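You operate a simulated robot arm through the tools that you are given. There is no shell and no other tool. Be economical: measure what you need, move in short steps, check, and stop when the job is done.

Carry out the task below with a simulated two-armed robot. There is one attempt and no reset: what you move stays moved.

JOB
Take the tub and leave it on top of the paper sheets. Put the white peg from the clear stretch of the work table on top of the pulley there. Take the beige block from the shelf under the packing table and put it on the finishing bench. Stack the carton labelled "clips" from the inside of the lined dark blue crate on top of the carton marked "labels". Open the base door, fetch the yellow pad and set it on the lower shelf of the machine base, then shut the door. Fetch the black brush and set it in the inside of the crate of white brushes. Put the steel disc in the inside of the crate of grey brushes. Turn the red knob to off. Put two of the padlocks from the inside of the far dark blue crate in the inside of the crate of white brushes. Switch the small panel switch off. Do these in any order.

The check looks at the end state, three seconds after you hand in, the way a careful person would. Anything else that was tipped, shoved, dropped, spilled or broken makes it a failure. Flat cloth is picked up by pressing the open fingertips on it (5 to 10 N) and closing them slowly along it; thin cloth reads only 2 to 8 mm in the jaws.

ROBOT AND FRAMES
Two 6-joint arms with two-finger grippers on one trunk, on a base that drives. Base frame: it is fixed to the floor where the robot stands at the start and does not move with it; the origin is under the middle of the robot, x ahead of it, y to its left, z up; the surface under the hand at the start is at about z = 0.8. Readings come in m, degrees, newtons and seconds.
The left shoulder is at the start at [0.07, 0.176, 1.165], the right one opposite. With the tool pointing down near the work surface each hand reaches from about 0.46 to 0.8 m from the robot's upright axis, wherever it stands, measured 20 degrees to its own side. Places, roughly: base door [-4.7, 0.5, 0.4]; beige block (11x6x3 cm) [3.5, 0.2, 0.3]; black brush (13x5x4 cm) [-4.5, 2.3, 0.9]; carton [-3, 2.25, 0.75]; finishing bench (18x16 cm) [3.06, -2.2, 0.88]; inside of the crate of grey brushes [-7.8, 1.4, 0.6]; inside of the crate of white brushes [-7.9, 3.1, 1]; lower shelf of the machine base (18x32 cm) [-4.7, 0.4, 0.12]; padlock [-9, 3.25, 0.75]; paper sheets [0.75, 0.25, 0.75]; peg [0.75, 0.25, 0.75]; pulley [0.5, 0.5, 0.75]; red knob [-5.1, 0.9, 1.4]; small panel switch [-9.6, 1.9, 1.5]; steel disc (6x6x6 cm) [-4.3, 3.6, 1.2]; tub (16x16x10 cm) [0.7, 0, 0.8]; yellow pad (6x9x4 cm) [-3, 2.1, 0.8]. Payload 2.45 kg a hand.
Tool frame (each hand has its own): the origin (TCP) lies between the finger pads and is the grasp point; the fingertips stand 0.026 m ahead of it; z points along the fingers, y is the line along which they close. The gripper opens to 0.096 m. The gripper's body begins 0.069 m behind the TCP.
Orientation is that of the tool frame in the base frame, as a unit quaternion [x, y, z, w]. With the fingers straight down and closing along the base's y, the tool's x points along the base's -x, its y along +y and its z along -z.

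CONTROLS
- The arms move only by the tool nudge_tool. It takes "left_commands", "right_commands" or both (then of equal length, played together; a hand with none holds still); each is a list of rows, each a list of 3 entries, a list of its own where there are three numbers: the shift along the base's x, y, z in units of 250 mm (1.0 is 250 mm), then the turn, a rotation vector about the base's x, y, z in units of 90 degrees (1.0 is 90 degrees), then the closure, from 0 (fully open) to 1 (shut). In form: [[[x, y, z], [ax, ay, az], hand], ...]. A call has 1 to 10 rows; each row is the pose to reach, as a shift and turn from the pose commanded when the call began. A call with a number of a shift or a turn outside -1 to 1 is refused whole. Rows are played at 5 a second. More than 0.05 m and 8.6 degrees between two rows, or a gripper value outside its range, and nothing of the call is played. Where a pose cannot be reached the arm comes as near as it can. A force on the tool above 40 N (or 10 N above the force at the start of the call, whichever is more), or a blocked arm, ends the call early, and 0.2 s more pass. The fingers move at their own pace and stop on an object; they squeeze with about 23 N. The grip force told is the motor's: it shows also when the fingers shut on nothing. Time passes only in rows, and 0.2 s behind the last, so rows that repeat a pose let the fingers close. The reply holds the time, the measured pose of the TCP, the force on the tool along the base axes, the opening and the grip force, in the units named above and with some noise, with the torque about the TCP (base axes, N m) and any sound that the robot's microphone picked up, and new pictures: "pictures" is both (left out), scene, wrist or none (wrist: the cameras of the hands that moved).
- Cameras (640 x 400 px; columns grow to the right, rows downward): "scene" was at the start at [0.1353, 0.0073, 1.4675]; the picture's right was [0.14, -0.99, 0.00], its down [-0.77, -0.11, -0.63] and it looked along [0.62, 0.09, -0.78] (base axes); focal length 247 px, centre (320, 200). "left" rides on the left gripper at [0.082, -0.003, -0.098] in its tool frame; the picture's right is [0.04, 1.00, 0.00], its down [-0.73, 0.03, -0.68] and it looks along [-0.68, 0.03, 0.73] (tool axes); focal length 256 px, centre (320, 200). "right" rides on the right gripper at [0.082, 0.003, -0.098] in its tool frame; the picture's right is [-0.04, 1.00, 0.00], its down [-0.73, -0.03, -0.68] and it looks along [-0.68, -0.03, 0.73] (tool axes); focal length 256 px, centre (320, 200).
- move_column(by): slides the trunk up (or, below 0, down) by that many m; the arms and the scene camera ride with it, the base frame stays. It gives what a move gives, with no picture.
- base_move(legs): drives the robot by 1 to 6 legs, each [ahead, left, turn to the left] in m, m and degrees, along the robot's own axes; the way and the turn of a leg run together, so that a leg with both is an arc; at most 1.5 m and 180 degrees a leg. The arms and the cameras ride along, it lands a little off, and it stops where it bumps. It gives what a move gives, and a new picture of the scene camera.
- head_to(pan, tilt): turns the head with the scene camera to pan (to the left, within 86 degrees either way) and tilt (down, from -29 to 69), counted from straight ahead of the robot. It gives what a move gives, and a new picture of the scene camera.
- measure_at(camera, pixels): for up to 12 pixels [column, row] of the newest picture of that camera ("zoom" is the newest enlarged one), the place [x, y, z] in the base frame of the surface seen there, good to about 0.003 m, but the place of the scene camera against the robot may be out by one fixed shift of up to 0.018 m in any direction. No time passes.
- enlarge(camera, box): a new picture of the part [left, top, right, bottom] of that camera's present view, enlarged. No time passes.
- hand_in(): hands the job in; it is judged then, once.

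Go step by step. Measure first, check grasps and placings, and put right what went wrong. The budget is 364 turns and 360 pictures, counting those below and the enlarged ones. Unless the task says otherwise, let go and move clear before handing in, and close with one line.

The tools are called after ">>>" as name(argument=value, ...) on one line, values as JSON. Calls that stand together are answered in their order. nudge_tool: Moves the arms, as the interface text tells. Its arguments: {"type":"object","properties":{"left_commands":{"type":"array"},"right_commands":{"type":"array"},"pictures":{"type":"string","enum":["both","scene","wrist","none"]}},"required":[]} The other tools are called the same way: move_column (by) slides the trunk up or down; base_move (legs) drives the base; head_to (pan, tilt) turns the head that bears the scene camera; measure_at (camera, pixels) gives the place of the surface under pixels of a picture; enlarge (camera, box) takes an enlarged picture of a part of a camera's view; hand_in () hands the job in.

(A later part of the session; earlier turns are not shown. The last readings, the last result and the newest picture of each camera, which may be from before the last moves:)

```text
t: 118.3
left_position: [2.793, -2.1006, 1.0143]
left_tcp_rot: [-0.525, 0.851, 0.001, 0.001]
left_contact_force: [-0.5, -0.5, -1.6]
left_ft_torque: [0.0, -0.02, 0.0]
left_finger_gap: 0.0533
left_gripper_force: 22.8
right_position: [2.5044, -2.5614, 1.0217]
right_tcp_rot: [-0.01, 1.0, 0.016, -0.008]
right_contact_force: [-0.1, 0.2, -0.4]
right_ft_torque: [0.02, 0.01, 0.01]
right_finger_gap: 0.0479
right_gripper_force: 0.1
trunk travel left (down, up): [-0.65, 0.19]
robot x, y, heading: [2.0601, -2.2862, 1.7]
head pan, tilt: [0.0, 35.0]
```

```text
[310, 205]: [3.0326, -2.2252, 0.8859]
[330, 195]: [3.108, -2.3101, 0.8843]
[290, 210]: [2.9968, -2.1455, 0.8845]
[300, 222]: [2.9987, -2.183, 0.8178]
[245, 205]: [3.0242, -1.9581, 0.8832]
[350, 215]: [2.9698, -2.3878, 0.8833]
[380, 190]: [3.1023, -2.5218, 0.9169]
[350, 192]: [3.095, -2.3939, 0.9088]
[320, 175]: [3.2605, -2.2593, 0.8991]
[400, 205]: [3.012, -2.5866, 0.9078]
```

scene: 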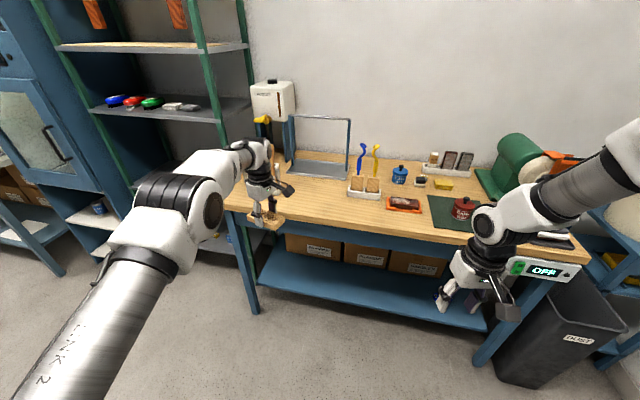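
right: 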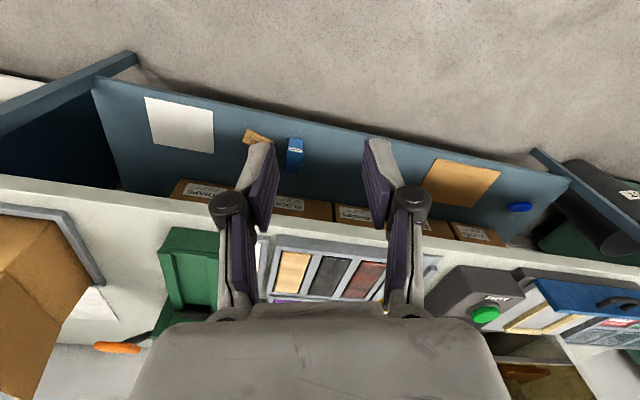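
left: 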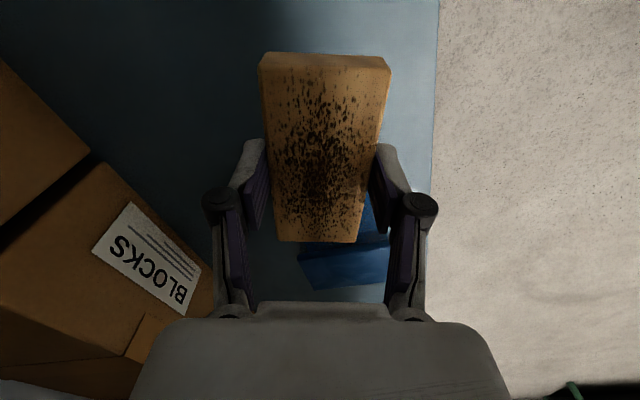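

The target is (3.06, -2.20) with the surface at about 0.879. I'll drive ahead 0.25 and right 0.1.

>>> base_move(legs=[[0.25, -0.11, -1.5]])

>>> measure_at(camera="scene", pixels=[[320, 230], [300, 240], [340, 220], [360, 215]])

>>> nudge_tool(left_commands=[[[0, 0, 0], [0, 0, 0], 1]], pictures="wrist")

```text
t: 120.2
left_position: [3.0558, -2.2202, 1.0141]
left_tcp_rot: [-0.514, 0.858, 0.001, 0.001]
left_contact_force: [-0.4, 0.0, -0.7]
left_ft_torque: [0.0, 0.0, -0.01]
left_finger_gap: 0.0535
left_gripper_force: 23.5
right_position: [2.7572, -2.6744, 1.0226]
right_tcp_rot: [0.002, 1.0, 0.015, -0.006]
right_contact_force: [-0.7, -0.5, -0.4]
right_ft_torque: [-0.01, 0.02, 0.05]
right_finger_gap: 0.0479
right_gripper_force: 0.0
trunk travel left (down, up): [-0.65, 0.19]
robot x, y, heading: [2.3203, -2.388, 0.1]
head pan, tilt: [0.0, 35.0]
```

scene: 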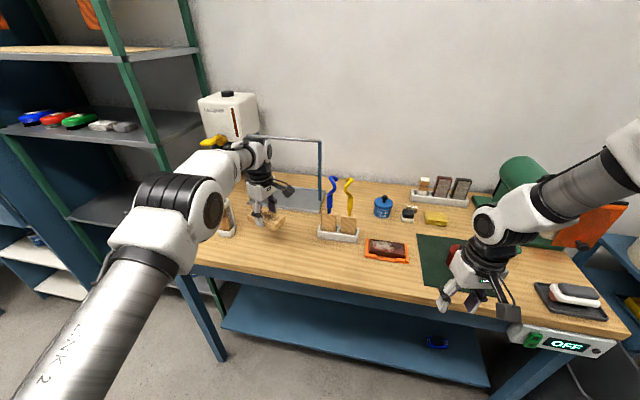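

```text
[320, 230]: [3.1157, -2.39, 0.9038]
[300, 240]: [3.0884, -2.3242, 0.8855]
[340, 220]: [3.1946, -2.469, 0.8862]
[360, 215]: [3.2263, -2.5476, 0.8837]
```

```text
t: 120.6
left_position: [3.0555, -2.2206, 1.0154]
left_tcp_rot: [-0.514, 0.858, 0.0, 0.0]
left_contact_force: [-0.7, -0.1, -1.1]
left_ft_torque: [0.0, 0.0, 0.02]
left_finger_gap: 0.0534
left_gripper_force: 23.1
right_position: [2.7563, -2.6737, 1.0232]
right_tcp_rot: [0.002, 1.0, 0.014, -0.007]
right_contact_force: [-0.5, -0.1, -0.6]
right_ft_torque: [-0.03, 0.0, -0.01]
right_finger_gap: 0.048
right_gripper_force: 0.1
trunk travel left (down, up): [-0.65, 0.19]
robot x, y, heading: [2.3208, -2.3891, 0.5]
head pan, tilt: [0.0, 35.0]
```

left: 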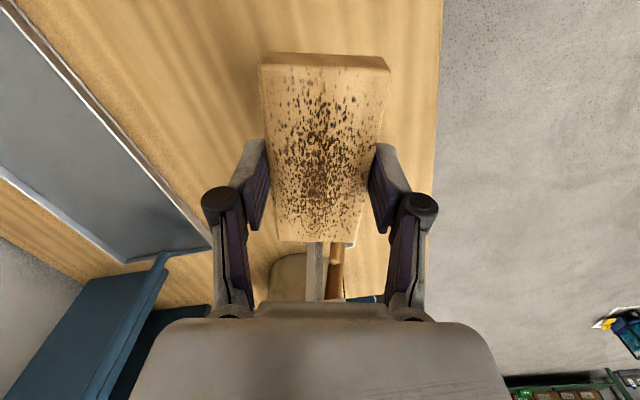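

There's a brush in a cup near (335,265) in the wrist view. I'll measure its distance from the placing spot, and the bench edges.

>>> measure_at(camera="left", pixels=[[335, 260], [290, 275], [315, 265], [420, 200], [432, 120], [210, 240], [170, 200], [400, 100], [230, 100], [350, 285]])

```text
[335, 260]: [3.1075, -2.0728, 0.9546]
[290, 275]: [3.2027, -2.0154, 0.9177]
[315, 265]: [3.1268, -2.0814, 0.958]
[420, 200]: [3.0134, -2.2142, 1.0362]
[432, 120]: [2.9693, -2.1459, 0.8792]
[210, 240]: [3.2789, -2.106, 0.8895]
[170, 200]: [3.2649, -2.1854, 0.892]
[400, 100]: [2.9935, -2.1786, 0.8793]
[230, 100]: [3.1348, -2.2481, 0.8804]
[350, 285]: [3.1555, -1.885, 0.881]
```

The cup is at (3.11, -2.075), clear of the block. I'll lower the block toward surface z 0.880.

>>> nudge_tool(left_commands=[[[0.02, -0.03, -0.1], [0, 0, 0], 1], [[0.02, -0.03, -0.25], [0, 0, 0], 1], [[0.02, -0.03, -0.36], [0, 0, 0], 1], [[0.02, -0.03, -0.4], [0, 0, 0], 1], [[0.02, -0.03, -0.42], [0, 0, 0], 1], [[0.02, -0.03, -0.432], [0, 0, 0], 1], [[0.02, -0.03, -0.432], [0, 0, 0], 1]], pictures="none")

```text
t: 122.2
left_position: [3.0598, -2.2256, 0.9091]
left_tcp_rot: [-0.515, 0.857, -0.001, 0.004]
left_contact_force: [3.4, 5.6, 20.3]
left_ft_torque: [0.15, -0.07, 0.01]
left_finger_gap: 0.0538
left_gripper_force: 23.4
right_position: [2.7538, -2.673, 1.0234]
right_tcp_rot: [0.001, 1.0, 0.016, -0.006]
right_contact_force: [0.3, -0.3, 0.1]
right_ft_torque: [-0.01, 0.0, -0.02]
right_finger_gap: 0.0482
right_gripper_force: 0.2
trunk travel left (down, up): [-0.65, 0.19]
robot x, y, heading: [2.3234, -2.3879, 0.4]
head pan, tilt: [0.0, 35.0]
```

Contact. I'll release and rise.

>>> nudge_tool(left_commands=[[[0, 0, 0.008], [0, 0, 0], 1], [[0, 0, 0.008], [0, 0, 0], 0.6], [[0, 0, 0.008], [0, 0, 0], 0.2], [[0, 0, 0.02], [0, 0, 0], 0], [[0, 0, 0.15], [0, 0, 0], 0], [[0, 0, 0.3], [0, 0, 0], 0], [[0, 0, 0.45], [0, 0, 0], 0], [[0, 0, 0.45], [0, 0, 0], 0]], pictures="both")

```text
t: 124.0
left_position: [3.0619, -2.2303, 1.0198]
left_tcp_rot: [-0.514, 0.858, 0.0, 0.001]
left_contact_force: [-0.4, 0.2, 0.7]
left_ft_torque: [-0.03, 0.02, -0.01]
left_finger_gap: 0.0959
left_gripper_force: 0.2
right_position: [2.7575, -2.6748, 1.0211]
right_tcp_rot: [0.001, 1.0, 0.017, -0.008]
right_contact_force: [0.3, 0.7, 0.1]
right_ft_torque: [0.0, 0.01, -0.01]
right_finger_gap: 0.0479
right_gripper_force: 0.1
trunk travel left (down, up): [-0.65, 0.19]
robot x, y, heading: [2.3193, -2.3862, 0.1]
head pan, tilt: [0.0, 35.0]
```

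scene: 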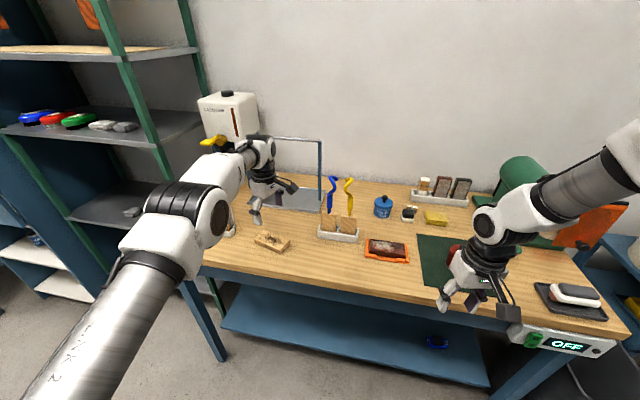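
left: 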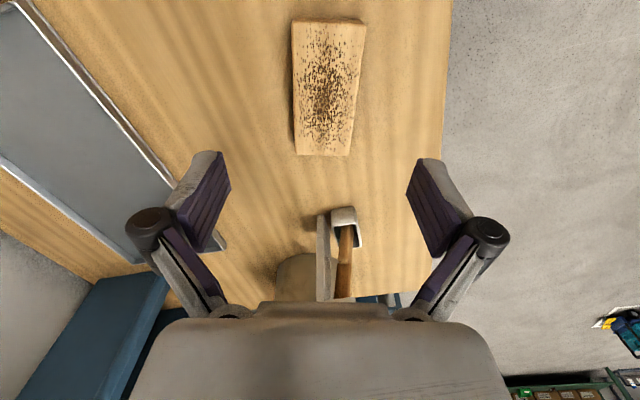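

The block is placed. I'll back up, un-yaw the left hand, turn round and look across the room.

>>> base_move(legs=[[-0.5, 0, 0], [0, 0, 180]])

>>> nudge_tool(left_commands=[[[0, 0, 0], [0, 0, -0.09], 0], [[0, 0, 0], [0, 0, -0.18], 0], [[0, 0, 0], [0, 0, -0.27], 0], [[0, 0, 0], [0, 0, -0.36], 0], [[0, 0, 0], [0, 0, -0.45], 0], [[0, 0, 0], [0, 0, -0.54], 0], [[0, 0, 0], [0, 0, -0.63], 0], [[0, 0, 0], [0, 0, -0.685], 0], [[0, 0, 0], [0, 0, -0.685], 0]], pictures="none")

>>> head_to(pan=0, tilt=12)

```text
t: 134.3
left_position: [1.0848, -2.55, 1.0202]
left_tcp_rot: [0.858, 0.514, -0.001, 0.001]
left_contact_force: [0.0, -0.4, -0.7]
left_ft_torque: [-0.02, -0.05, 0.01]
left_finger_gap: 0.096
left_gripper_force: 0.1
right_position: [1.3922, -2.1066, 1.0219]
right_tcp_rot: [1.0, -0.003, 0.008, 0.016]
right_contact_force: [0.3, 0.8, -0.1]
right_ft_torque: [-0.01, -0.01, -0.01]
right_finger_gap: 0.048
right_gripper_force: 0.1
trunk travel left (down, up): [-0.65, 0.19]
robot x, y, heading: [1.8264, -2.391, -179.9]
head pan, tilt: [0.0, 35.0]
```

scene: 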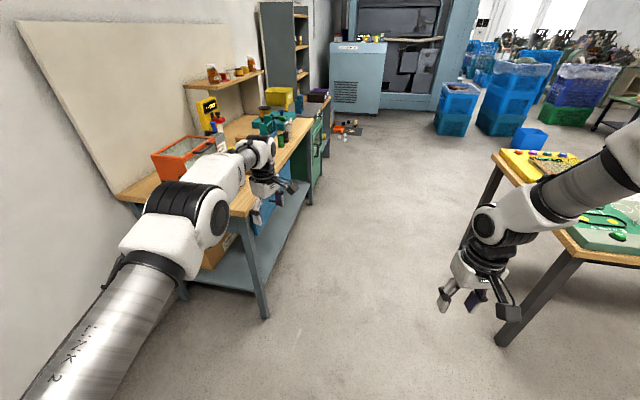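

```text
t: 136.3
left_position: [1.0852, -2.5477, 1.0181]
left_tcp_rot: [1.0, 0.0, -0.001, 0.0]
left_contact_force: [-0.4, 0.3, 0.0]
left_ft_torque: [0.02, -0.02, 0.0]
left_finger_gap: 0.0957
left_gripper_force: 0.0
right_position: [1.3921, -2.1067, 1.0225]
right_tcp_rot: [1.0, -0.003, 0.008, 0.016]
right_contact_force: [-0.5, 0.7, -0.4]
right_ft_torque: [0.03, 0.0, -0.03]
right_finger_gap: 0.0478
right_gripper_force: 0.1
trunk travel left (down, up): [-0.65, 0.19]
robot x, y, heading: [1.8276, -2.3917, -179.8]
head pan, tilt: [0.0, 35.0]
```

```text
t: 137.1
left_position: [1.0867, -2.5486, 1.0183]
left_tcp_rot: [1.0, 0.001, -0.001, 0.001]
left_contact_force: [-0.1, -0.3, 0.1]
left_ft_torque: [0.0, 0.0, 0.0]
left_finger_gap: 0.096
left_gripper_force: 0.2
right_position: [1.3902, -2.1079, 1.0227]
right_tcp_rot: [1.0, -0.003, 0.008, 0.016]
right_contact_force: [-0.1, 0.0, 0.1]
right_ft_torque: [-0.02, 0.03, 0.0]
right_finger_gap: 0.0479
right_gripper_force: 0.1
trunk travel left (down, up): [-0.65, 0.19]
robot x, y, heading: [1.832, -2.3939, -180.1]
head pan, tilt: [0.0, 12.0]
```

scene: 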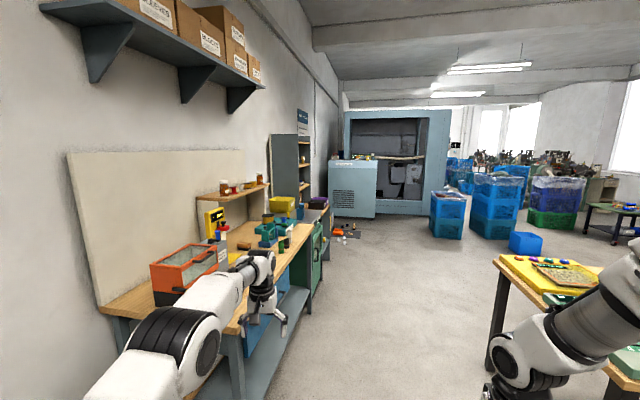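

I'll measure the corridor: left bench edge, work-table corner, blue crates and debris on the floor.

>>> measure_at(camera="scene", pixels=[[240, 330], [320, 235], [495, 265], [495, 345], [345, 232], [448, 238], [495, 238], [530, 252], [375, 210], [610, 235], [430, 212], [560, 225]])

```text
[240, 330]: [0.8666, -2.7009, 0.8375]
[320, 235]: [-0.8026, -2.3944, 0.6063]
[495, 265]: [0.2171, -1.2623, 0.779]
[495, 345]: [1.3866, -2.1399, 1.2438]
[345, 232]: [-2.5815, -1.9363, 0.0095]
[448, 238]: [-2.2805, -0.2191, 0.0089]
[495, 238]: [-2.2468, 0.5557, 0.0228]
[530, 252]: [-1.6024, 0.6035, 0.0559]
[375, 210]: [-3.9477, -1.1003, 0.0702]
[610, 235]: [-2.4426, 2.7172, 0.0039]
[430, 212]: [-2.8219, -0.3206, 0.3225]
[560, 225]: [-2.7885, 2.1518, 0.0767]
```

The corridor is clear along y≈-1.95. I'll drive through it and then north along x≈-0.7.

>>> base_move(legs=[[0, -0.42, 0], [1.25, 0, 0], [1.25, 0, 0], [0, -1.5, 0], [0, -1.5, 0], [0, -0.4, 0]])

```text
t: 167.7
left_position: [-1.5553, 1.2072, 1.0185]
left_tcp_rot: [0.999, 0.034, -0.001, -0.001]
left_contact_force: [-0.2, 0.4, 0.0]
left_ft_torque: [-0.02, 0.0, -0.01]
left_finger_gap: 0.096
left_gripper_force: 0.1
right_position: [-1.2787, 1.6668, 1.0219]
right_tcp_rot: [0.999, 0.031, 0.009, 0.014]
right_contact_force: [0.3, -0.4, -0.3]
right_ft_torque: [-0.01, 0.0, 0.03]
right_finger_gap: 0.0481
right_gripper_force: 0.2
trunk travel left (down, up): [-0.65, 0.19]
robot x, y, heading: [-0.8225, 1.4148, -175.9]
head pan, tilt: [0.0, 12.0]
```

scene: 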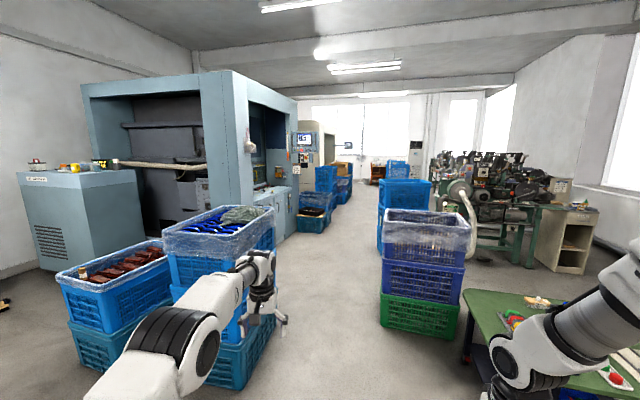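

A lined blue crate stack stands at (420,245), the green table at (540,330) and crates on the left. I'll measure them.

>>> measure_at(camera="scene", pixels=[[425, 330], [385, 320], [460, 330], [420, 222], [390, 215], [465, 290], [470, 350], [235, 370], [262, 260], [225, 215], [300, 230], [400, 245]])

>>> enlarge(camera="scene", box=[360, 140, 640, 350])

```text
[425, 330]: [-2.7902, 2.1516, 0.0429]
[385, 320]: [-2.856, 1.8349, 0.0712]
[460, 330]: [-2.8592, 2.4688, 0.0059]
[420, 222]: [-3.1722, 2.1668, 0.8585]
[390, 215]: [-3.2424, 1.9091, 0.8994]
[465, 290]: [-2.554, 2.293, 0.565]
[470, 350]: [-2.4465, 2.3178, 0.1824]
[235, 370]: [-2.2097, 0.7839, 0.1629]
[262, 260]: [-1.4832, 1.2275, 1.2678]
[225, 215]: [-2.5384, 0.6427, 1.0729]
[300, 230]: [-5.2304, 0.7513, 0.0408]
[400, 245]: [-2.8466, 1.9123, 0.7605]
```

```text
1.90 times, centred on (500, 245) of scene
```

zoom: 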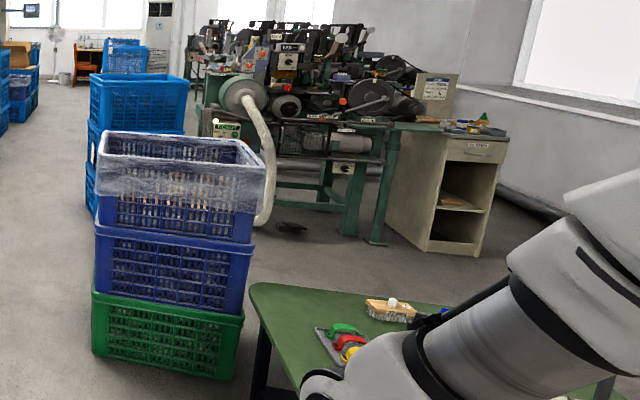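

The lined crate stack spans about x -2.8..-3.25, y 1.85..2.45, with its top near z 0.9. I'll approach from the east to about (-2.1, 1.87) and look down.

>>> base_move(legs=[[0, -0.35, -4.1], [1.25, 0, 0]])

>>> head_to(pan=-8, tilt=38)

```text
t: 175.9
left_position: [-2.8527, 1.6015, 1.018]
left_tcp_rot: [1.0, -0.002, -0.001, -0.001]
left_contact_force: [-0.4, 0.1, 0.5]
left_ft_torque: [-0.02, -0.02, -0.02]
left_finger_gap: 0.096
left_gripper_force: 0.1
right_position: [-2.5437, 2.0422, 1.0226]
right_tcp_rot: [1.0, -0.006, 0.008, 0.016]
right_contact_force: [0.6, 0.5, -0.8]
right_ft_torque: [0.03, 0.01, -0.01]
right_finger_gap: 0.0481
right_gripper_force: 0.1
trunk travel left (down, up): [-0.65, 0.19]
robot x, y, heading: [-2.1099, 1.7556, 179.9]
head pan, tilt: [0.0, 12.0]
```

scene: 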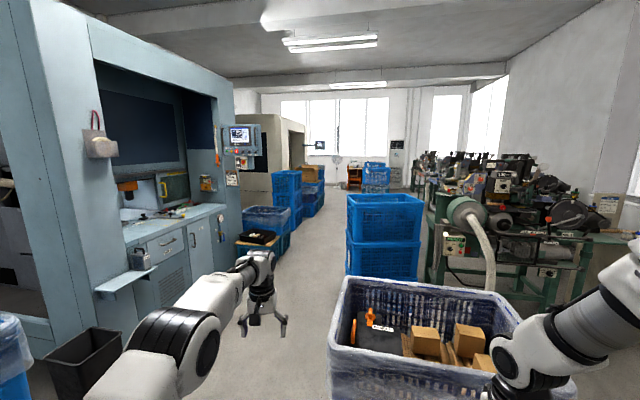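

```text
t: 176.8
left_position: [-2.8529, 1.6017, 1.0185]
left_tcp_rot: [1.0, -0.001, 0.0, 0.0]
left_contact_force: [-0.1, -0.3, -0.7]
left_ft_torque: [0.01, 0.02, 0.02]
left_finger_gap: 0.0959
left_gripper_force: 0.1
right_position: [-2.5437, 2.0416, 1.022]
right_tcp_rot: [1.0, -0.006, 0.008, 0.016]
right_contact_force: [0.6, -1.2, -0.3]
right_ft_torque: [-0.03, -0.01, 0.02]
right_finger_gap: 0.048
right_gripper_force: 0.0
trunk travel left (down, up): [-0.65, 0.19]
robot x, y, heading: [-2.1103, 1.7565, 179.8]
head pan, tilt: [-8.0, 38.0]
```

scene: 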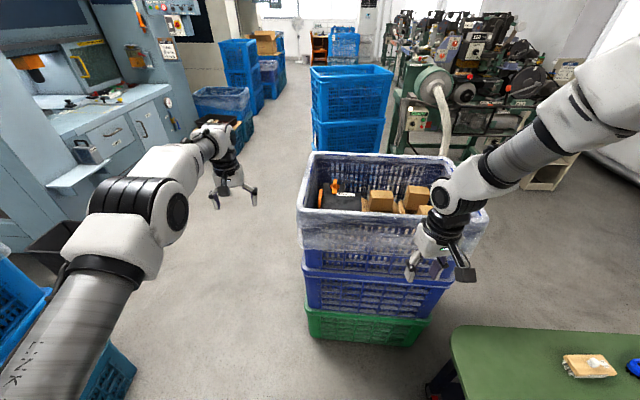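

I'll raise the trunk for a deeper look into the crate and enlarge.

>>> move_column(by=0.18)

>>> nudge_tool(right_commands=[[[-0.05, 0.1, 0.05], [0, 0, 0], 0.5], [[-0.1, 0.25, 0.1], [0, 0, 0], 0.5], [[-0.1, 0.4, 0.1], [0, 0, 0], 0.5], [[-0.1, 0.4, 0.1], [0, 0, 0], 0.5]], pictures="both")

>>> enlarge(camera="scene", box=[290, 150, 490, 290])

```text
t: 178.8
left_position: [-2.8525, 1.6013, 1.1992]
left_tcp_rot: [1.0, -0.002, -0.001, 0.0]
left_contact_force: [-0.2, -0.2, 0.4]
left_ft_torque: [0.03, -0.01, 0.03]
left_finger_gap: 0.096
left_gripper_force: 0.0
right_position: [-2.5455, 2.0417, 1.2023]
right_tcp_rot: [1.0, -0.005, 0.008, 0.016]
right_contact_force: [-0.4, -0.1, 0.4]
right_ft_torque: [-0.01, 0.03, 0.02]
right_finger_gap: 0.048
right_gripper_force: 0.0
trunk travel left (down, up): [-0.83, 0.01]
robot x, y, heading: [-2.1109, 1.7542, 179.7]
head pan, tilt: [-8.0, 38.0]
```

```text
t: 179.8
left_position: [-2.8527, 1.601, 1.1986]
left_tcp_rot: [1.0, -0.002, -0.001, -0.001]
left_contact_force: [0.6, 0.7, 0.2]
left_ft_torque: [0.04, -0.01, -0.02]
left_finger_gap: 0.0961
left_gripper_force: 0.1
right_position: [-2.5689, 2.1429, 1.2265]
right_tcp_rot: [1.0, -0.005, 0.007, 0.014]
right_contact_force: [0.1, 0.4, -0.3]
right_ft_torque: [0.03, 0.0, 0.01]
right_finger_gap: 0.0478
right_gripper_force: 0.0
trunk travel left (down, up): [-0.83, 0.01]
robot x, y, heading: [-2.1092, 1.7554, 179.7]
head pan, tilt: [-8.0, 38.0]
```

scene: 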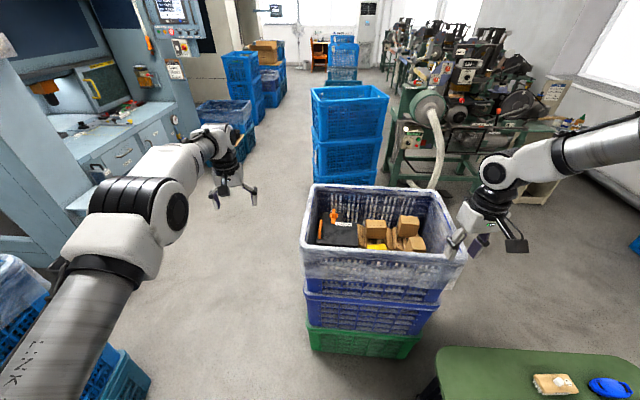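
right: 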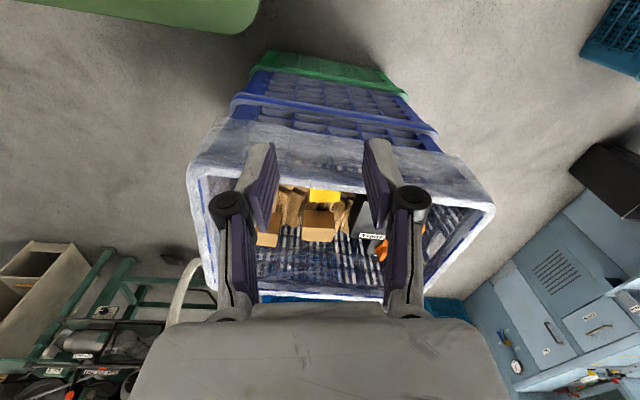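

```text
2.86 times, centred on (390, 220) of scene
```

zoom: 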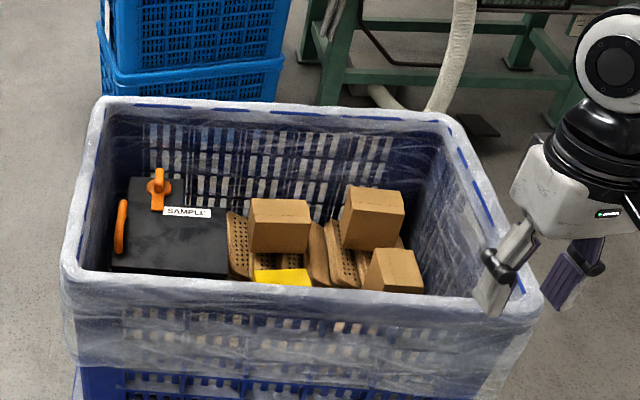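

Inside are a SAMPLE box, three cartons, brown soles and the yellow pad. I'll drive forward 0.25 and look down for the labels.

>>> base_move(legs=[[0.25, -0.08, 0]])

>>> head_to(pan=-15, tilt=48)

>>> nudge_tool(right_commands=[[[0, 0, 0], [0, 0, 0], 0.2]], pictures="wrist")

>>> enlarge(camera="scene", box=[280, 120, 480, 260])

```text
t: 181.7
left_position: [-3.0978, 1.6844, 1.2006]
left_tcp_rot: [1.0, -0.002, -0.001, -0.001]
left_contact_force: [0.2, -0.7, -1.0]
left_ft_torque: [-0.02, -0.01, 0.02]
left_finger_gap: 0.0959
left_gripper_force: 0.1
right_position: [-2.8127, 2.2254, 1.2282]
right_tcp_rot: [1.0, -0.006, 0.007, 0.015]
right_contact_force: [0.1, 0.6, 0.5]
right_ft_torque: [0.02, 0.03, -0.02]
right_finger_gap: 0.0479
right_gripper_force: 0.2
trunk travel left (down, up): [-0.83, 0.01]
robot x, y, heading: [-2.3568, 1.8366, 179.9]
head pan, tilt: [-8.0, 38.0]
```

scene: 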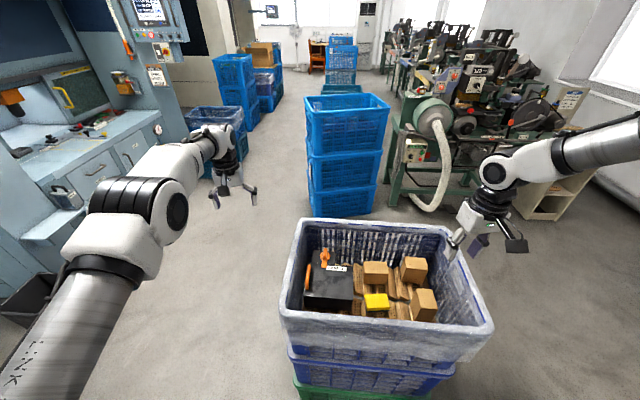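

```text
t: 182.4
left_position: [-3.0997, 1.6845, 1.1993]
left_tcp_rot: [1.0, -0.002, -0.001, 0.001]
left_contact_force: [-0.5, -0.6, 0.6]
left_ft_torque: [-0.01, -0.02, -0.02]
left_finger_gap: 0.096
left_gripper_force: 0.1
right_position: [-2.815, 2.2274, 1.2269]
right_tcp_rot: [1.0, -0.006, 0.008, 0.016]
right_contact_force: [-0.6, 0.7, 0.8]
right_ft_torque: [0.0, -0.04, 0.05]
right_finger_gap: 0.0479
right_gripper_force: 0.0
trunk travel left (down, up): [-0.83, 0.01]
robot x, y, heading: [-2.3549, 1.8384, 179.9]
head pan, tilt: [-15.0, 48.0]
```

scene: 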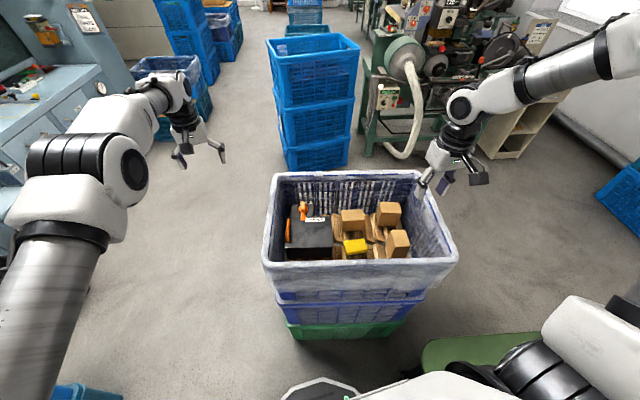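

```text
t: 182.8
left_position: [-3.0983, 1.6834, 1.2004]
left_tcp_rot: [1.0, -0.001, -0.002, 0.0]
left_contact_force: [0.2, 0.0, -0.3]
left_ft_torque: [-0.02, -0.01, 0.01]
left_finger_gap: 0.096
left_gripper_force: 0.0
right_position: [-2.815, 2.2272, 1.2269]
right_tcp_rot: [1.0, -0.006, 0.006, 0.016]
right_contact_force: [0.2, -1.2, 0.2]
right_ft_torque: [0.02, -0.02, 0.0]
right_finger_gap: 0.0768
right_gripper_force: 0.1
trunk travel left (down, up): [-0.83, 0.01]
robot x, y, heading: [-2.3556, 1.8388, 179.5]
head pan, tilt: [-15.0, 48.0]
```

right: 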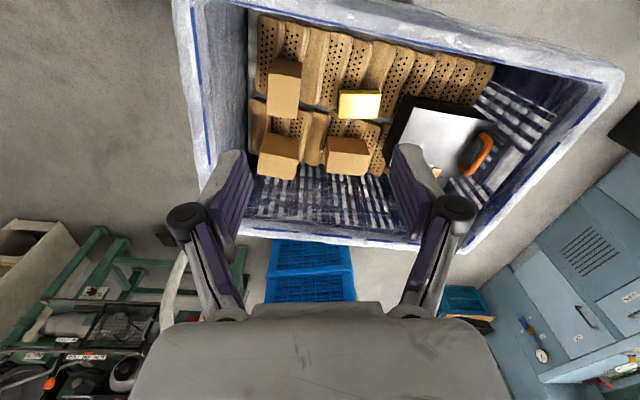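

```text
2.86 times, centred on (380, 190) of scene
```

zoom: 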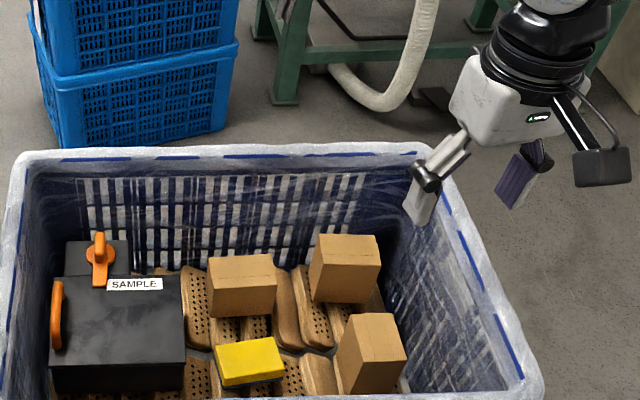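

The right wrist view shows three cartons at (278,155), (347,155), (284,88) and the pad at (360,103). I'll enlarge to look for labels and measure.

>>> enlarge(camera="right", box=[230, 40, 400, 190])

>>> measure_at(camera="right", pixels=[[275, 170], [346, 168], [283, 100], [360, 107], [355, 95], [262, 150], [330, 150], [280, 70], [350, 200], [300, 150], [240, 60], [400, 200]])

```text
2.67 times, centred on (315, 115) of right
```

zoom: 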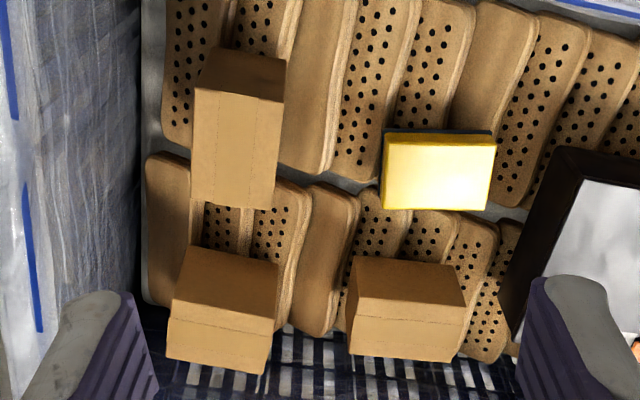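

```text
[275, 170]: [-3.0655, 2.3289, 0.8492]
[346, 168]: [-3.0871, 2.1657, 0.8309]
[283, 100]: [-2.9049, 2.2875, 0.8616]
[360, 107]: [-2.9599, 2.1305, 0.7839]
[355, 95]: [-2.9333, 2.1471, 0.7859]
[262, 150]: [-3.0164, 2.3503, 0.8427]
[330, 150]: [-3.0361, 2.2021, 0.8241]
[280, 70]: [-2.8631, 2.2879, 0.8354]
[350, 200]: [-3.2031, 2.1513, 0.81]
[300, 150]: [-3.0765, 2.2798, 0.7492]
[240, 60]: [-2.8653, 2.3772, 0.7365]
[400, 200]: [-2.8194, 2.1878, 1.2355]
```

No labels are visible on the tops or robot-side faces. I'll yaw the right hand to inspect the side faces.

>>> nudge_tool(right_commands=[[[-0.05, 0.03, 0], [0, 0, 0.09], 0.2], [[-0.1, 0.06, 0], [0, 0, 0.18], 0.2], [[-0.15, 0.09, 0], [0, 0, 0.27], 0.2], [[-0.2, 0.12, 0], [0, 0, 0.36], 0.2], [[-0.25, 0.15, 0], [0, 0, 0.45], 0.2], [[-0.3, 0.18, 0], [0, 0, 0.54], 0.2], [[-0.4, 0.2, 0], [0, 0, 0.63], 0.2], [[-0.5, 0.25, 0], [0, 0, 0.72], 0.2], [[-0.5, 0.3, 0], [0, 0, 0.81], 0.2], [[-0.5, 0.35, 0], [0, 0, 0.9], 0.2]], pictures="wrist")

```text
t: 185.0
left_position: [-3.099, 1.6852, 1.1981]
left_tcp_rot: [1.0, -0.002, -0.001, -0.001]
left_contact_force: [0.0, -0.6, 0.1]
left_ft_torque: [-0.05, 0.03, 0.0]
left_finger_gap: 0.096
left_gripper_force: 0.1
right_position: [-2.9388, 2.3154, 1.2253]
right_tcp_rot: [0.763, 0.646, 0.015, 0.007]
right_contact_force: [0.2, -0.7, -0.3]
right_ft_torque: [-0.01, -0.04, -0.01]
right_finger_gap: 0.0767
right_gripper_force: 0.1
trunk travel left (down, up): [-0.83, 0.01]
robot x, y, heading: [-2.3537, 1.8355, 179.7]
head pan, tilt: [-15.0, 48.0]
```

right: 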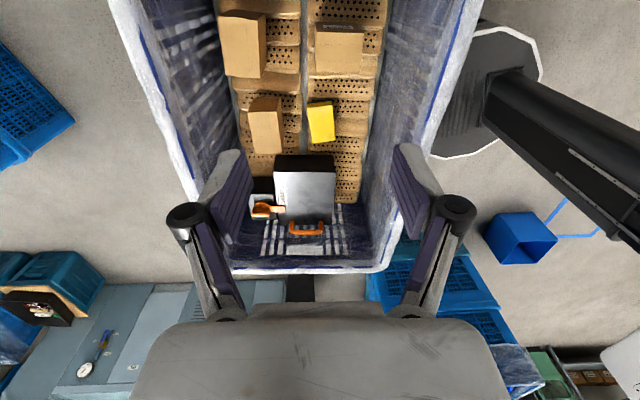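

>>> enlarge(camera="right", box=[200, 0, 400, 160])

```text
2.50 times, centred on (300, 80) of right
```

zoom: 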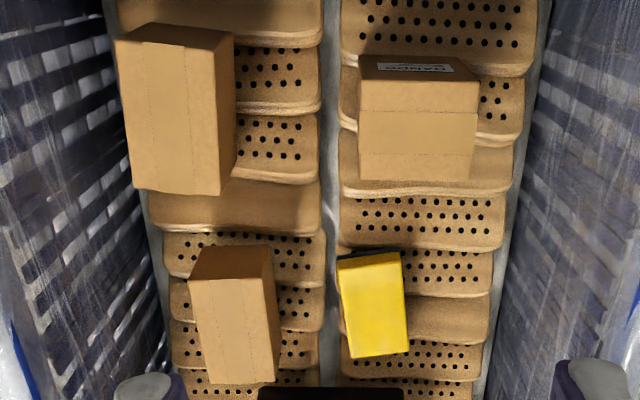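

Carton C shows a label on its +y face (something like "BANDS"). I'll yaw the other way to see the -y and -x faces.

>>> nudge_tool(right_commands=[[[0, -0.05, 0], [0, 0, -0.09], 0.2], [[0, -0.1, 0], [0, 0, -0.18], 0.2], [[0, -0.15, 0], [0, 0, -0.27], 0.2], [[0, -0.2, 0], [0, 0, -0.36], 0.2], [[0, -0.25, 0], [0, 0, -0.45], 0.2], [[0, -0.3, 0], [0, 0, -0.54], 0.2], [[0, -0.35, 0], [0, 0, -0.63], 0.2], [[0, -0.4, 0], [0, 0, -0.72], 0.2], [[0, -0.45, 0], [0, 0, -0.81], 0.2], [[0, -0.5, 0], [0, 0, -0.9], 0.2]], pictures="none")

>>> nudge_tool(right_commands=[[[0, -0.05, 0], [0, 0, -0.09], 0.2], [[0, -0.1, 0], [0, 0, -0.18], 0.2], [[0, -0.15, 0], [0, 0, -0.27], 0.2], [[0, -0.2, 0], [0, 0, -0.36], 0.2], [[0, -0.25, 0], [0, 0, -0.45], 0.2], [[0, -0.3, 0], [0, 0, -0.54], 0.2], [[0, -0.35, 0], [0, 0, -0.63], 0.2], [[0, -0.4, 0], [0, 0, -0.72], 0.2], [[0, -0.4, 0], [0, 0, -0.81], 0.2], [[0, -0.4, 0], [0, 0, -0.9], 0.2]], pictures="wrist")

```text
t: 187.2
left_position: [-3.1002, 1.6836, 1.1991]
left_tcp_rot: [1.0, -0.002, -0.002, -0.001]
left_contact_force: [1.0, 0.5, 0.2]
left_ft_torque: [0.02, 0.02, 0.02]
left_finger_gap: 0.096
left_gripper_force: 0.1
right_position: [-2.9387, 2.1879, 1.226]
right_tcp_rot: [1.0, -0.006, 0.007, 0.014]
right_contact_force: [0.3, -1.0, 0.5]
right_ft_torque: [0.0, 0.01, 0.02]
right_finger_gap: 0.0768
right_gripper_force: 0.0
trunk travel left (down, up): [-0.83, 0.01]
robot x, y, heading: [-2.3584, 1.8374, 179.6]
head pan, tilt: [-15.0, 48.0]
```

```text
t: 189.4
left_position: [-3.1002, 1.6848, 1.1996]
left_tcp_rot: [1.0, -0.002, -0.001, 0.0]
left_contact_force: [0.0, -0.5, -1.6]
left_ft_torque: [0.02, 0.02, 0.03]
left_finger_gap: 0.096
left_gripper_force: 0.0
right_position: [-2.9411, 2.0891, 1.2274]
right_tcp_rot: [0.756, -0.655, -0.004, 0.018]
right_contact_force: [0.3, 1.6, 0.8]
right_ft_torque: [0.03, 0.02, 0.05]
right_finger_gap: 0.0766
right_gripper_force: 0.0
trunk travel left (down, up): [-0.83, 0.01]
robot x, y, heading: [-2.3573, 1.8319, 179.6]
head pan, tilt: [-15.0, 48.0]
```

right: 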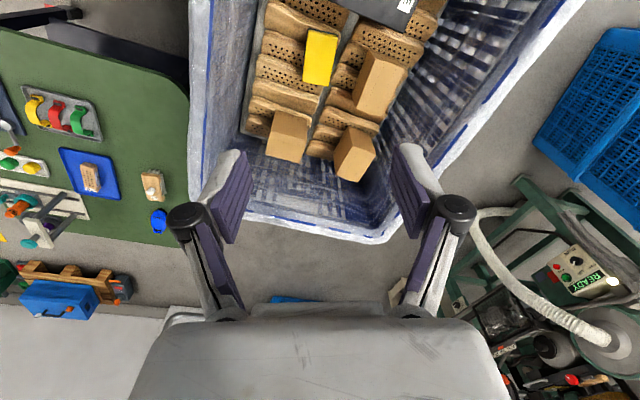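

No labels on the -y faces. I'll continue yawing so the camera looks back from the far (-x) side.

>>> nudge_tool(right_commands=[[[-0.03, 0.05, 0], [0, 0, -0.09], 0.2], [[-0.06, 0.1, 0], [0, 0, -0.18], 0.2], [[-0.1, 0.15, 0], [0, 0, -0.27], 0.2], [[-0.15, 0.2, 0], [0, 0, -0.36], 0.2], [[-0.2, 0.25, 0], [0, 0, -0.45], 0.2], [[-0.25, 0.3, 0], [0, 0, -0.54], 0.2], [[-0.3, 0.35, 0], [0, 0, -0.63], 0.2], [[-0.35, 0.4, 0], [0, 0, -0.72], 0.2], [[-0.4, 0.4, 0], [0, 0, -0.81], 0.2], [[-0.45, 0.4, 0], [0, 0, -0.9], 0.2]], pictures="wrist")

>>> enlarge(camera="right", box=[200, 20, 460, 220])

```text
t: 191.6
left_position: [-3.0996, 1.6835, 1.1981]
left_tcp_rot: [1.0, -0.001, 0.0, -0.001]
left_contact_force: [0.7, 0.1, 0.9]
left_ft_torque: [-0.02, 0.0, 0.02]
left_finger_gap: 0.0962
left_gripper_force: 0.0
right_position: [-3.0534, 2.1895, 1.2263]
right_tcp_rot: [-0.149, 0.989, 0.014, -0.01]
right_contact_force: [-0.4, -0.2, 0.8]
right_ft_torque: [-0.04, -0.01, 0.0]
right_finger_gap: 0.0767
right_gripper_force: 0.0
trunk travel left (down, up): [-0.83, 0.01]
robot x, y, heading: [-2.3577, 1.8382, 179.7]
head pan, tilt: [-15.0, 48.0]
```

right: 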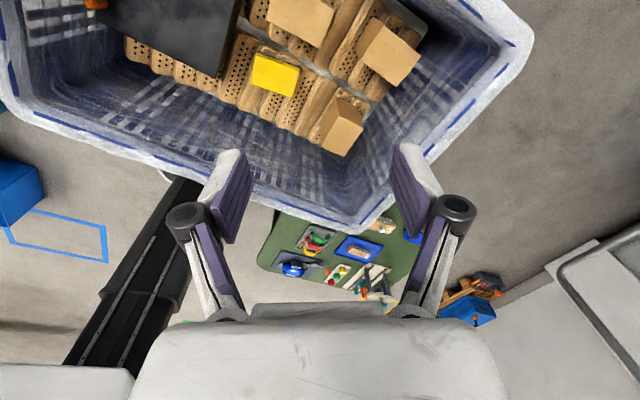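

```text
2.00 times, centred on (330, 120) of right
```

zoom: 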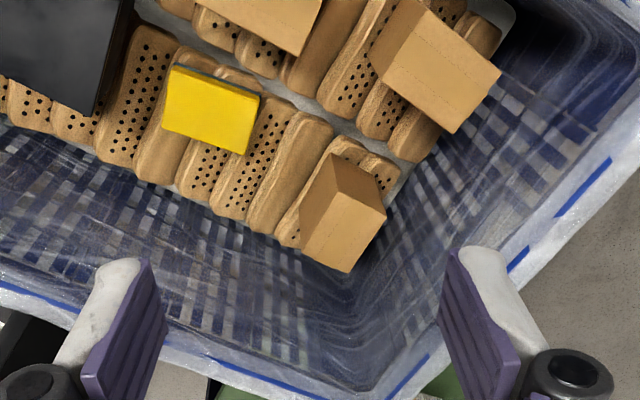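

The -x faces of A and B still aren't visible. I'll move the base a little closer and extend the hand further over.

>>> base_move(legs=[[0.1, 0, 0]])

>>> nudge_tool(right_commands=[[[-0.1, -0.05, -0.05], [0, 0, 0.05], 0.2], [[-0.2, -0.1, -0.1], [0, 0, 0.1], 0.2], [[-0.3, -0.15, -0.15], [0, 0, 0.15], 0.2], [[-0.4, -0.2, -0.2], [0, 0, 0.2], 0.2], [[-0.4, -0.2, -0.2], [0, 0, 0.2], 0.2]], pictures="wrist")

>>> enlarge(camera="right", box=[200, 0, 460, 200])

```text
t: 192.8
left_position: [-3.1999, 1.6848, 1.202]
left_tcp_rot: [1.0, -0.002, -0.002, 0.0]
left_contact_force: [0.2, 1.2, -0.3]
left_ft_torque: [0.02, 0.01, 0.01]
left_finger_gap: 0.0957
left_gripper_force: 0.0
right_position: [-3.1523, 2.1899, 1.2286]
right_tcp_rot: [-0.151, 0.988, 0.014, -0.011]
right_contact_force: [0.4, 0.6, -0.2]
right_ft_torque: [0.01, -0.01, 0.06]
right_finger_gap: 0.077
right_gripper_force: 0.0
trunk travel left (down, up): [-0.83, 0.01]
robot x, y, heading: [-2.463, 1.8411, 179.7]
head pan, tilt: [-15.0, 48.0]
```

scene: 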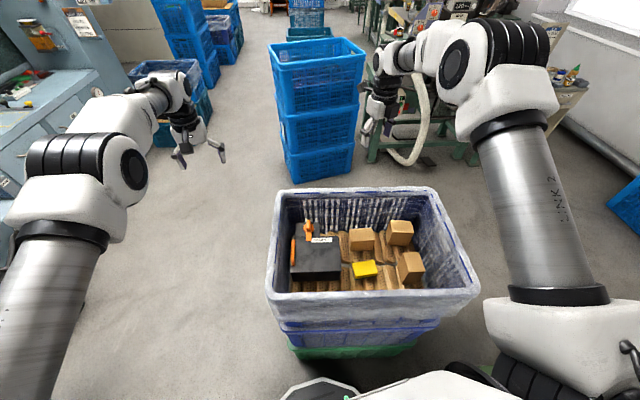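

```text
t: 194.0
left_position: [-3.2042, 1.6854, 1.2003]
left_tcp_rot: [1.0, -0.002, -0.002, 0.0]
left_contact_force: [0.2, 0.1, -0.3]
left_ft_torque: [-0.01, -0.03, 0.01]
left_finger_gap: 0.096
left_gripper_force: 0.1
right_position: [-3.2215, 2.138, 1.1745]
right_tcp_rot: [-0.304, 0.952, 0.013, -0.011]
right_contact_force: [-0.4, 0.1, -0.3]
right_ft_torque: [0.0, -0.04, 0.01]
right_finger_gap: 0.0764
right_gripper_force: 0.1
right hand out of reach, approached as far as the arm can: row 3, 4, 5
trunk travel left (down, up): [-0.83, 0.01]
robot x, y, heading: [-2.4545, 1.835, 179.7]
head pan, tilt: [-15.0, 48.0]
```

right: 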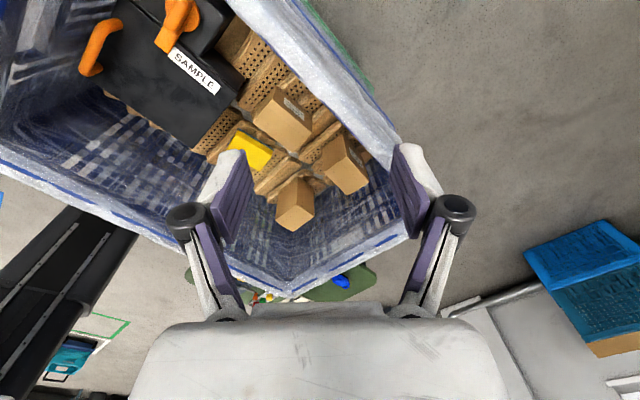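

```text
2.00 times, centred on (330, 100) of right
```

zoom: 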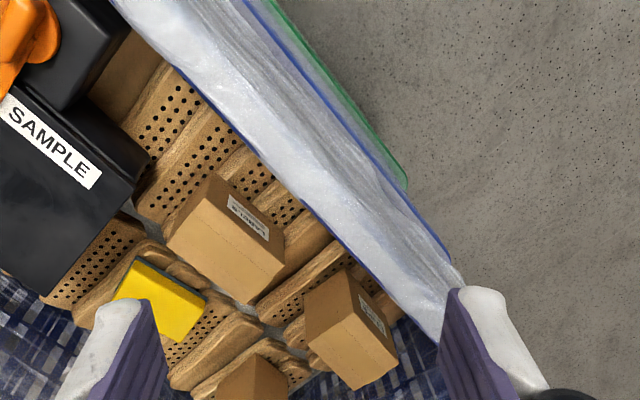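

Labels appear on the far faces. I'll enlarge further to read them.

>>> enlarge(camera="right", box=[250, 80, 320, 130])

>>> enlarge(camera="right", box=[315, 125, 385, 180])

```text
8.00 times, centred on (285, 105) of right
```

zoom: 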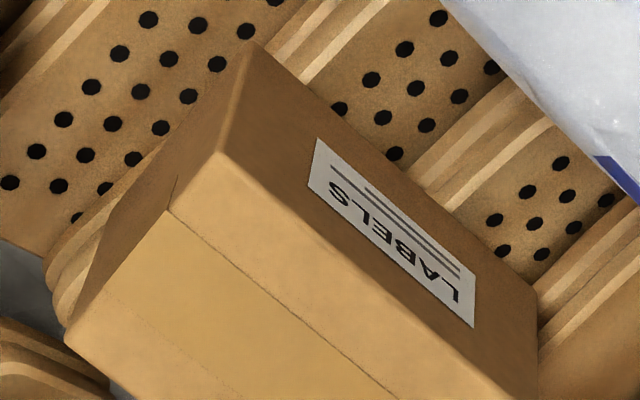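

```text
7.27 times, centred on (350, 152) of right
```

zoom: 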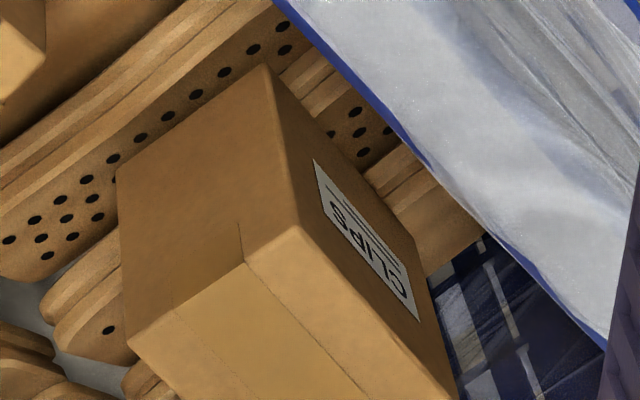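

CLIPS is carton A (about -3.07, 2.33) and LABELS is carton B (about -3.09, 2.165). I'll return the yaw to normal over the crate to measure their orientation.

>>> nudge_tool(right_commands=[[[0.02, 0.02, 0], [0, 0, 0.09], 0.2], [[0.04, 0.04, 0], [0, 0, 0.18], 0.2], [[0.06, 0.06, 0], [0, 0, 0.27], 0.2], [[0.08, 0.08, 0], [0, 0, 0.36], 0.2], [[0.1, 0.1, 0], [0, 0, 0.45], 0.2], [[0.12, 0.12, 0], [0, 0, 0.54], 0.2], [[0.14, 0.14, 0], [0, 0, 0.63], 0.2], [[0.16, 0.16, 0], [0, 0, 0.72], 0.2], [[0.2, 0.2, 0], [0, 0, 0.81], 0.2], [[0.24, 0.24, 0], [0, 0, 0.9], 0.2]], pictures="none")

>>> nudge_tool(right_commands=[[[0.05, 0.02, 0], [0, 0, 0.09], 0.2], [[0.1, 0.05, 0], [0, 0, 0.18], 0.2], [[0.15, 0.1, 0], [0, 0, 0.27], 0.2], [[0.2, 0.15, 0], [0, 0, 0.36], 0.2], [[0.25, 0.2, 0], [0, 0, 0.45], 0.2], [[0.3, 0.2, 0], [0, 0, 0.54], 0.2], [[0.35, 0.2, 0], [0, 0, 0.63], 0.2], [[0.4, 0.2, 0], [0, 0, 0.707], 0.2], [[0.4, 0.2, 0], [0, 0, 0.707], 0.2]], pictures="wrist")

```text
t: 196.2
left_position: [-3.2024, 1.6843, 1.2002]
left_tcp_rot: [1.0, -0.002, -0.002, 0.001]
left_contact_force: [0.0, 0.5, -0.4]
left_ft_torque: [-0.02, 0.0, 0.04]
left_finger_gap: 0.096
left_gripper_force: 0.1
right_position: [-3.1603, 2.1947, 1.1751]
right_tcp_rot: [0.85, -0.526, -0.002, 0.018]
right_contact_force: [0.2, -0.5, -0.2]
right_ft_torque: [0.01, -0.01, 0.03]
right_finger_gap: 0.0769
right_gripper_force: 0.0
trunk travel left (down, up): [-0.83, 0.01]
robot x, y, heading: [-2.4565, 1.8376, 179.6]
head pan, tilt: [-15.0, 48.0]
```

```text
t: 198.2
left_position: [-3.203, 1.6847, 1.1992]
left_tcp_rot: [1.0, -0.002, -0.001, 0.0]
left_contact_force: [0.6, 0.6, -0.2]
left_ft_torque: [-0.03, 0.01, 0.02]
left_finger_gap: 0.0959
left_gripper_force: 0.1
right_position: [-3.0602, 2.2458, 1.1746]
right_tcp_rot: [1.0, 0.001, 0.008, 0.016]
right_contact_force: [0.5, 0.1, 0.1]
right_ft_torque: [-0.03, 0.04, 0.0]
right_finger_gap: 0.0766
right_gripper_force: 0.1
trunk travel left (down, up): [-0.83, 0.01]
robot x, y, heading: [-2.4619, 1.836, 179.9]
head pan, tilt: [-15.0, 48.0]
```

right: 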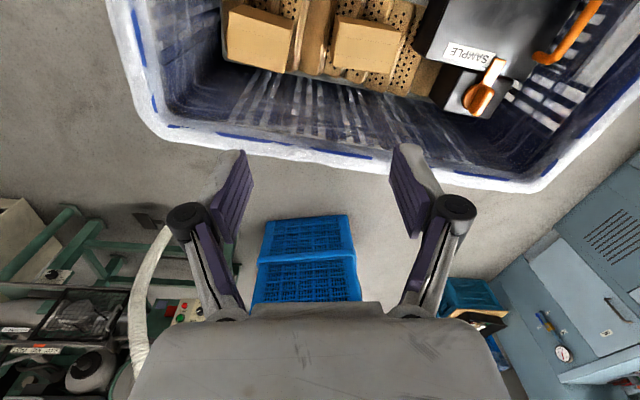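

>>> nudge_tool(right_commands=[[[0.15, 0, 0], [0, 0, 0], 0], [[0.3, 0, 0], [0, 0, 0], 0], [[0.44, 0, 0], [0, 0, 0], 0], [[0.44, 0, 0], [0, 0, 0], 0]], pictures="wrist")

>>> enlarge(camera="right", box=[200, 0, 440, 180])

```text
t: 199.2
left_position: [-3.2035, 1.6839, 1.1988]
left_tcp_rot: [1.0, -0.001, -0.001, 0.0]
left_contact_force: [-0.3, -1.5, 0.0]
left_ft_torque: [0.01, 0.01, 0.02]
left_finger_gap: 0.096
left_gripper_force: 0.0
right_position: [-2.9517, 2.2443, 1.1731]
right_tcp_rot: [1.0, 0.0, 0.008, 0.016]
right_contact_force: [-0.6, -0.1, -0.9]
right_ft_torque: [-0.06, -0.03, -0.01]
right_finger_gap: 0.0964
right_gripper_force: 0.0
trunk travel left (down, up): [-0.83, 0.01]
robot x, y, heading: [-2.4554, 1.837, 179.8]
head pan, tilt: [-15.0, 48.0]
```

right: 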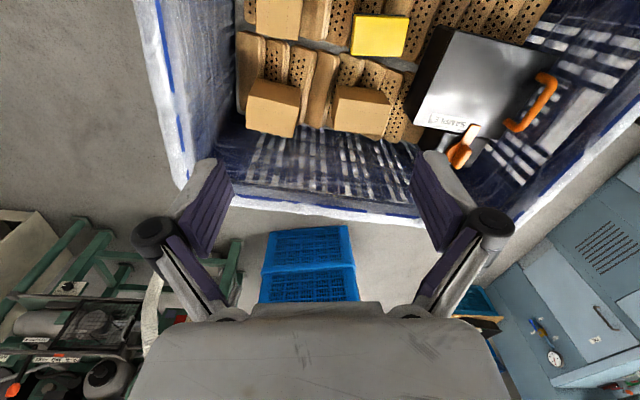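

```text
2.22 times, centred on (320, 90) of right
```

zoom: 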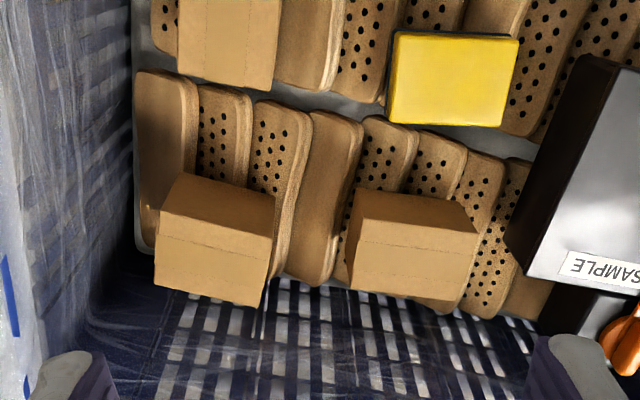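

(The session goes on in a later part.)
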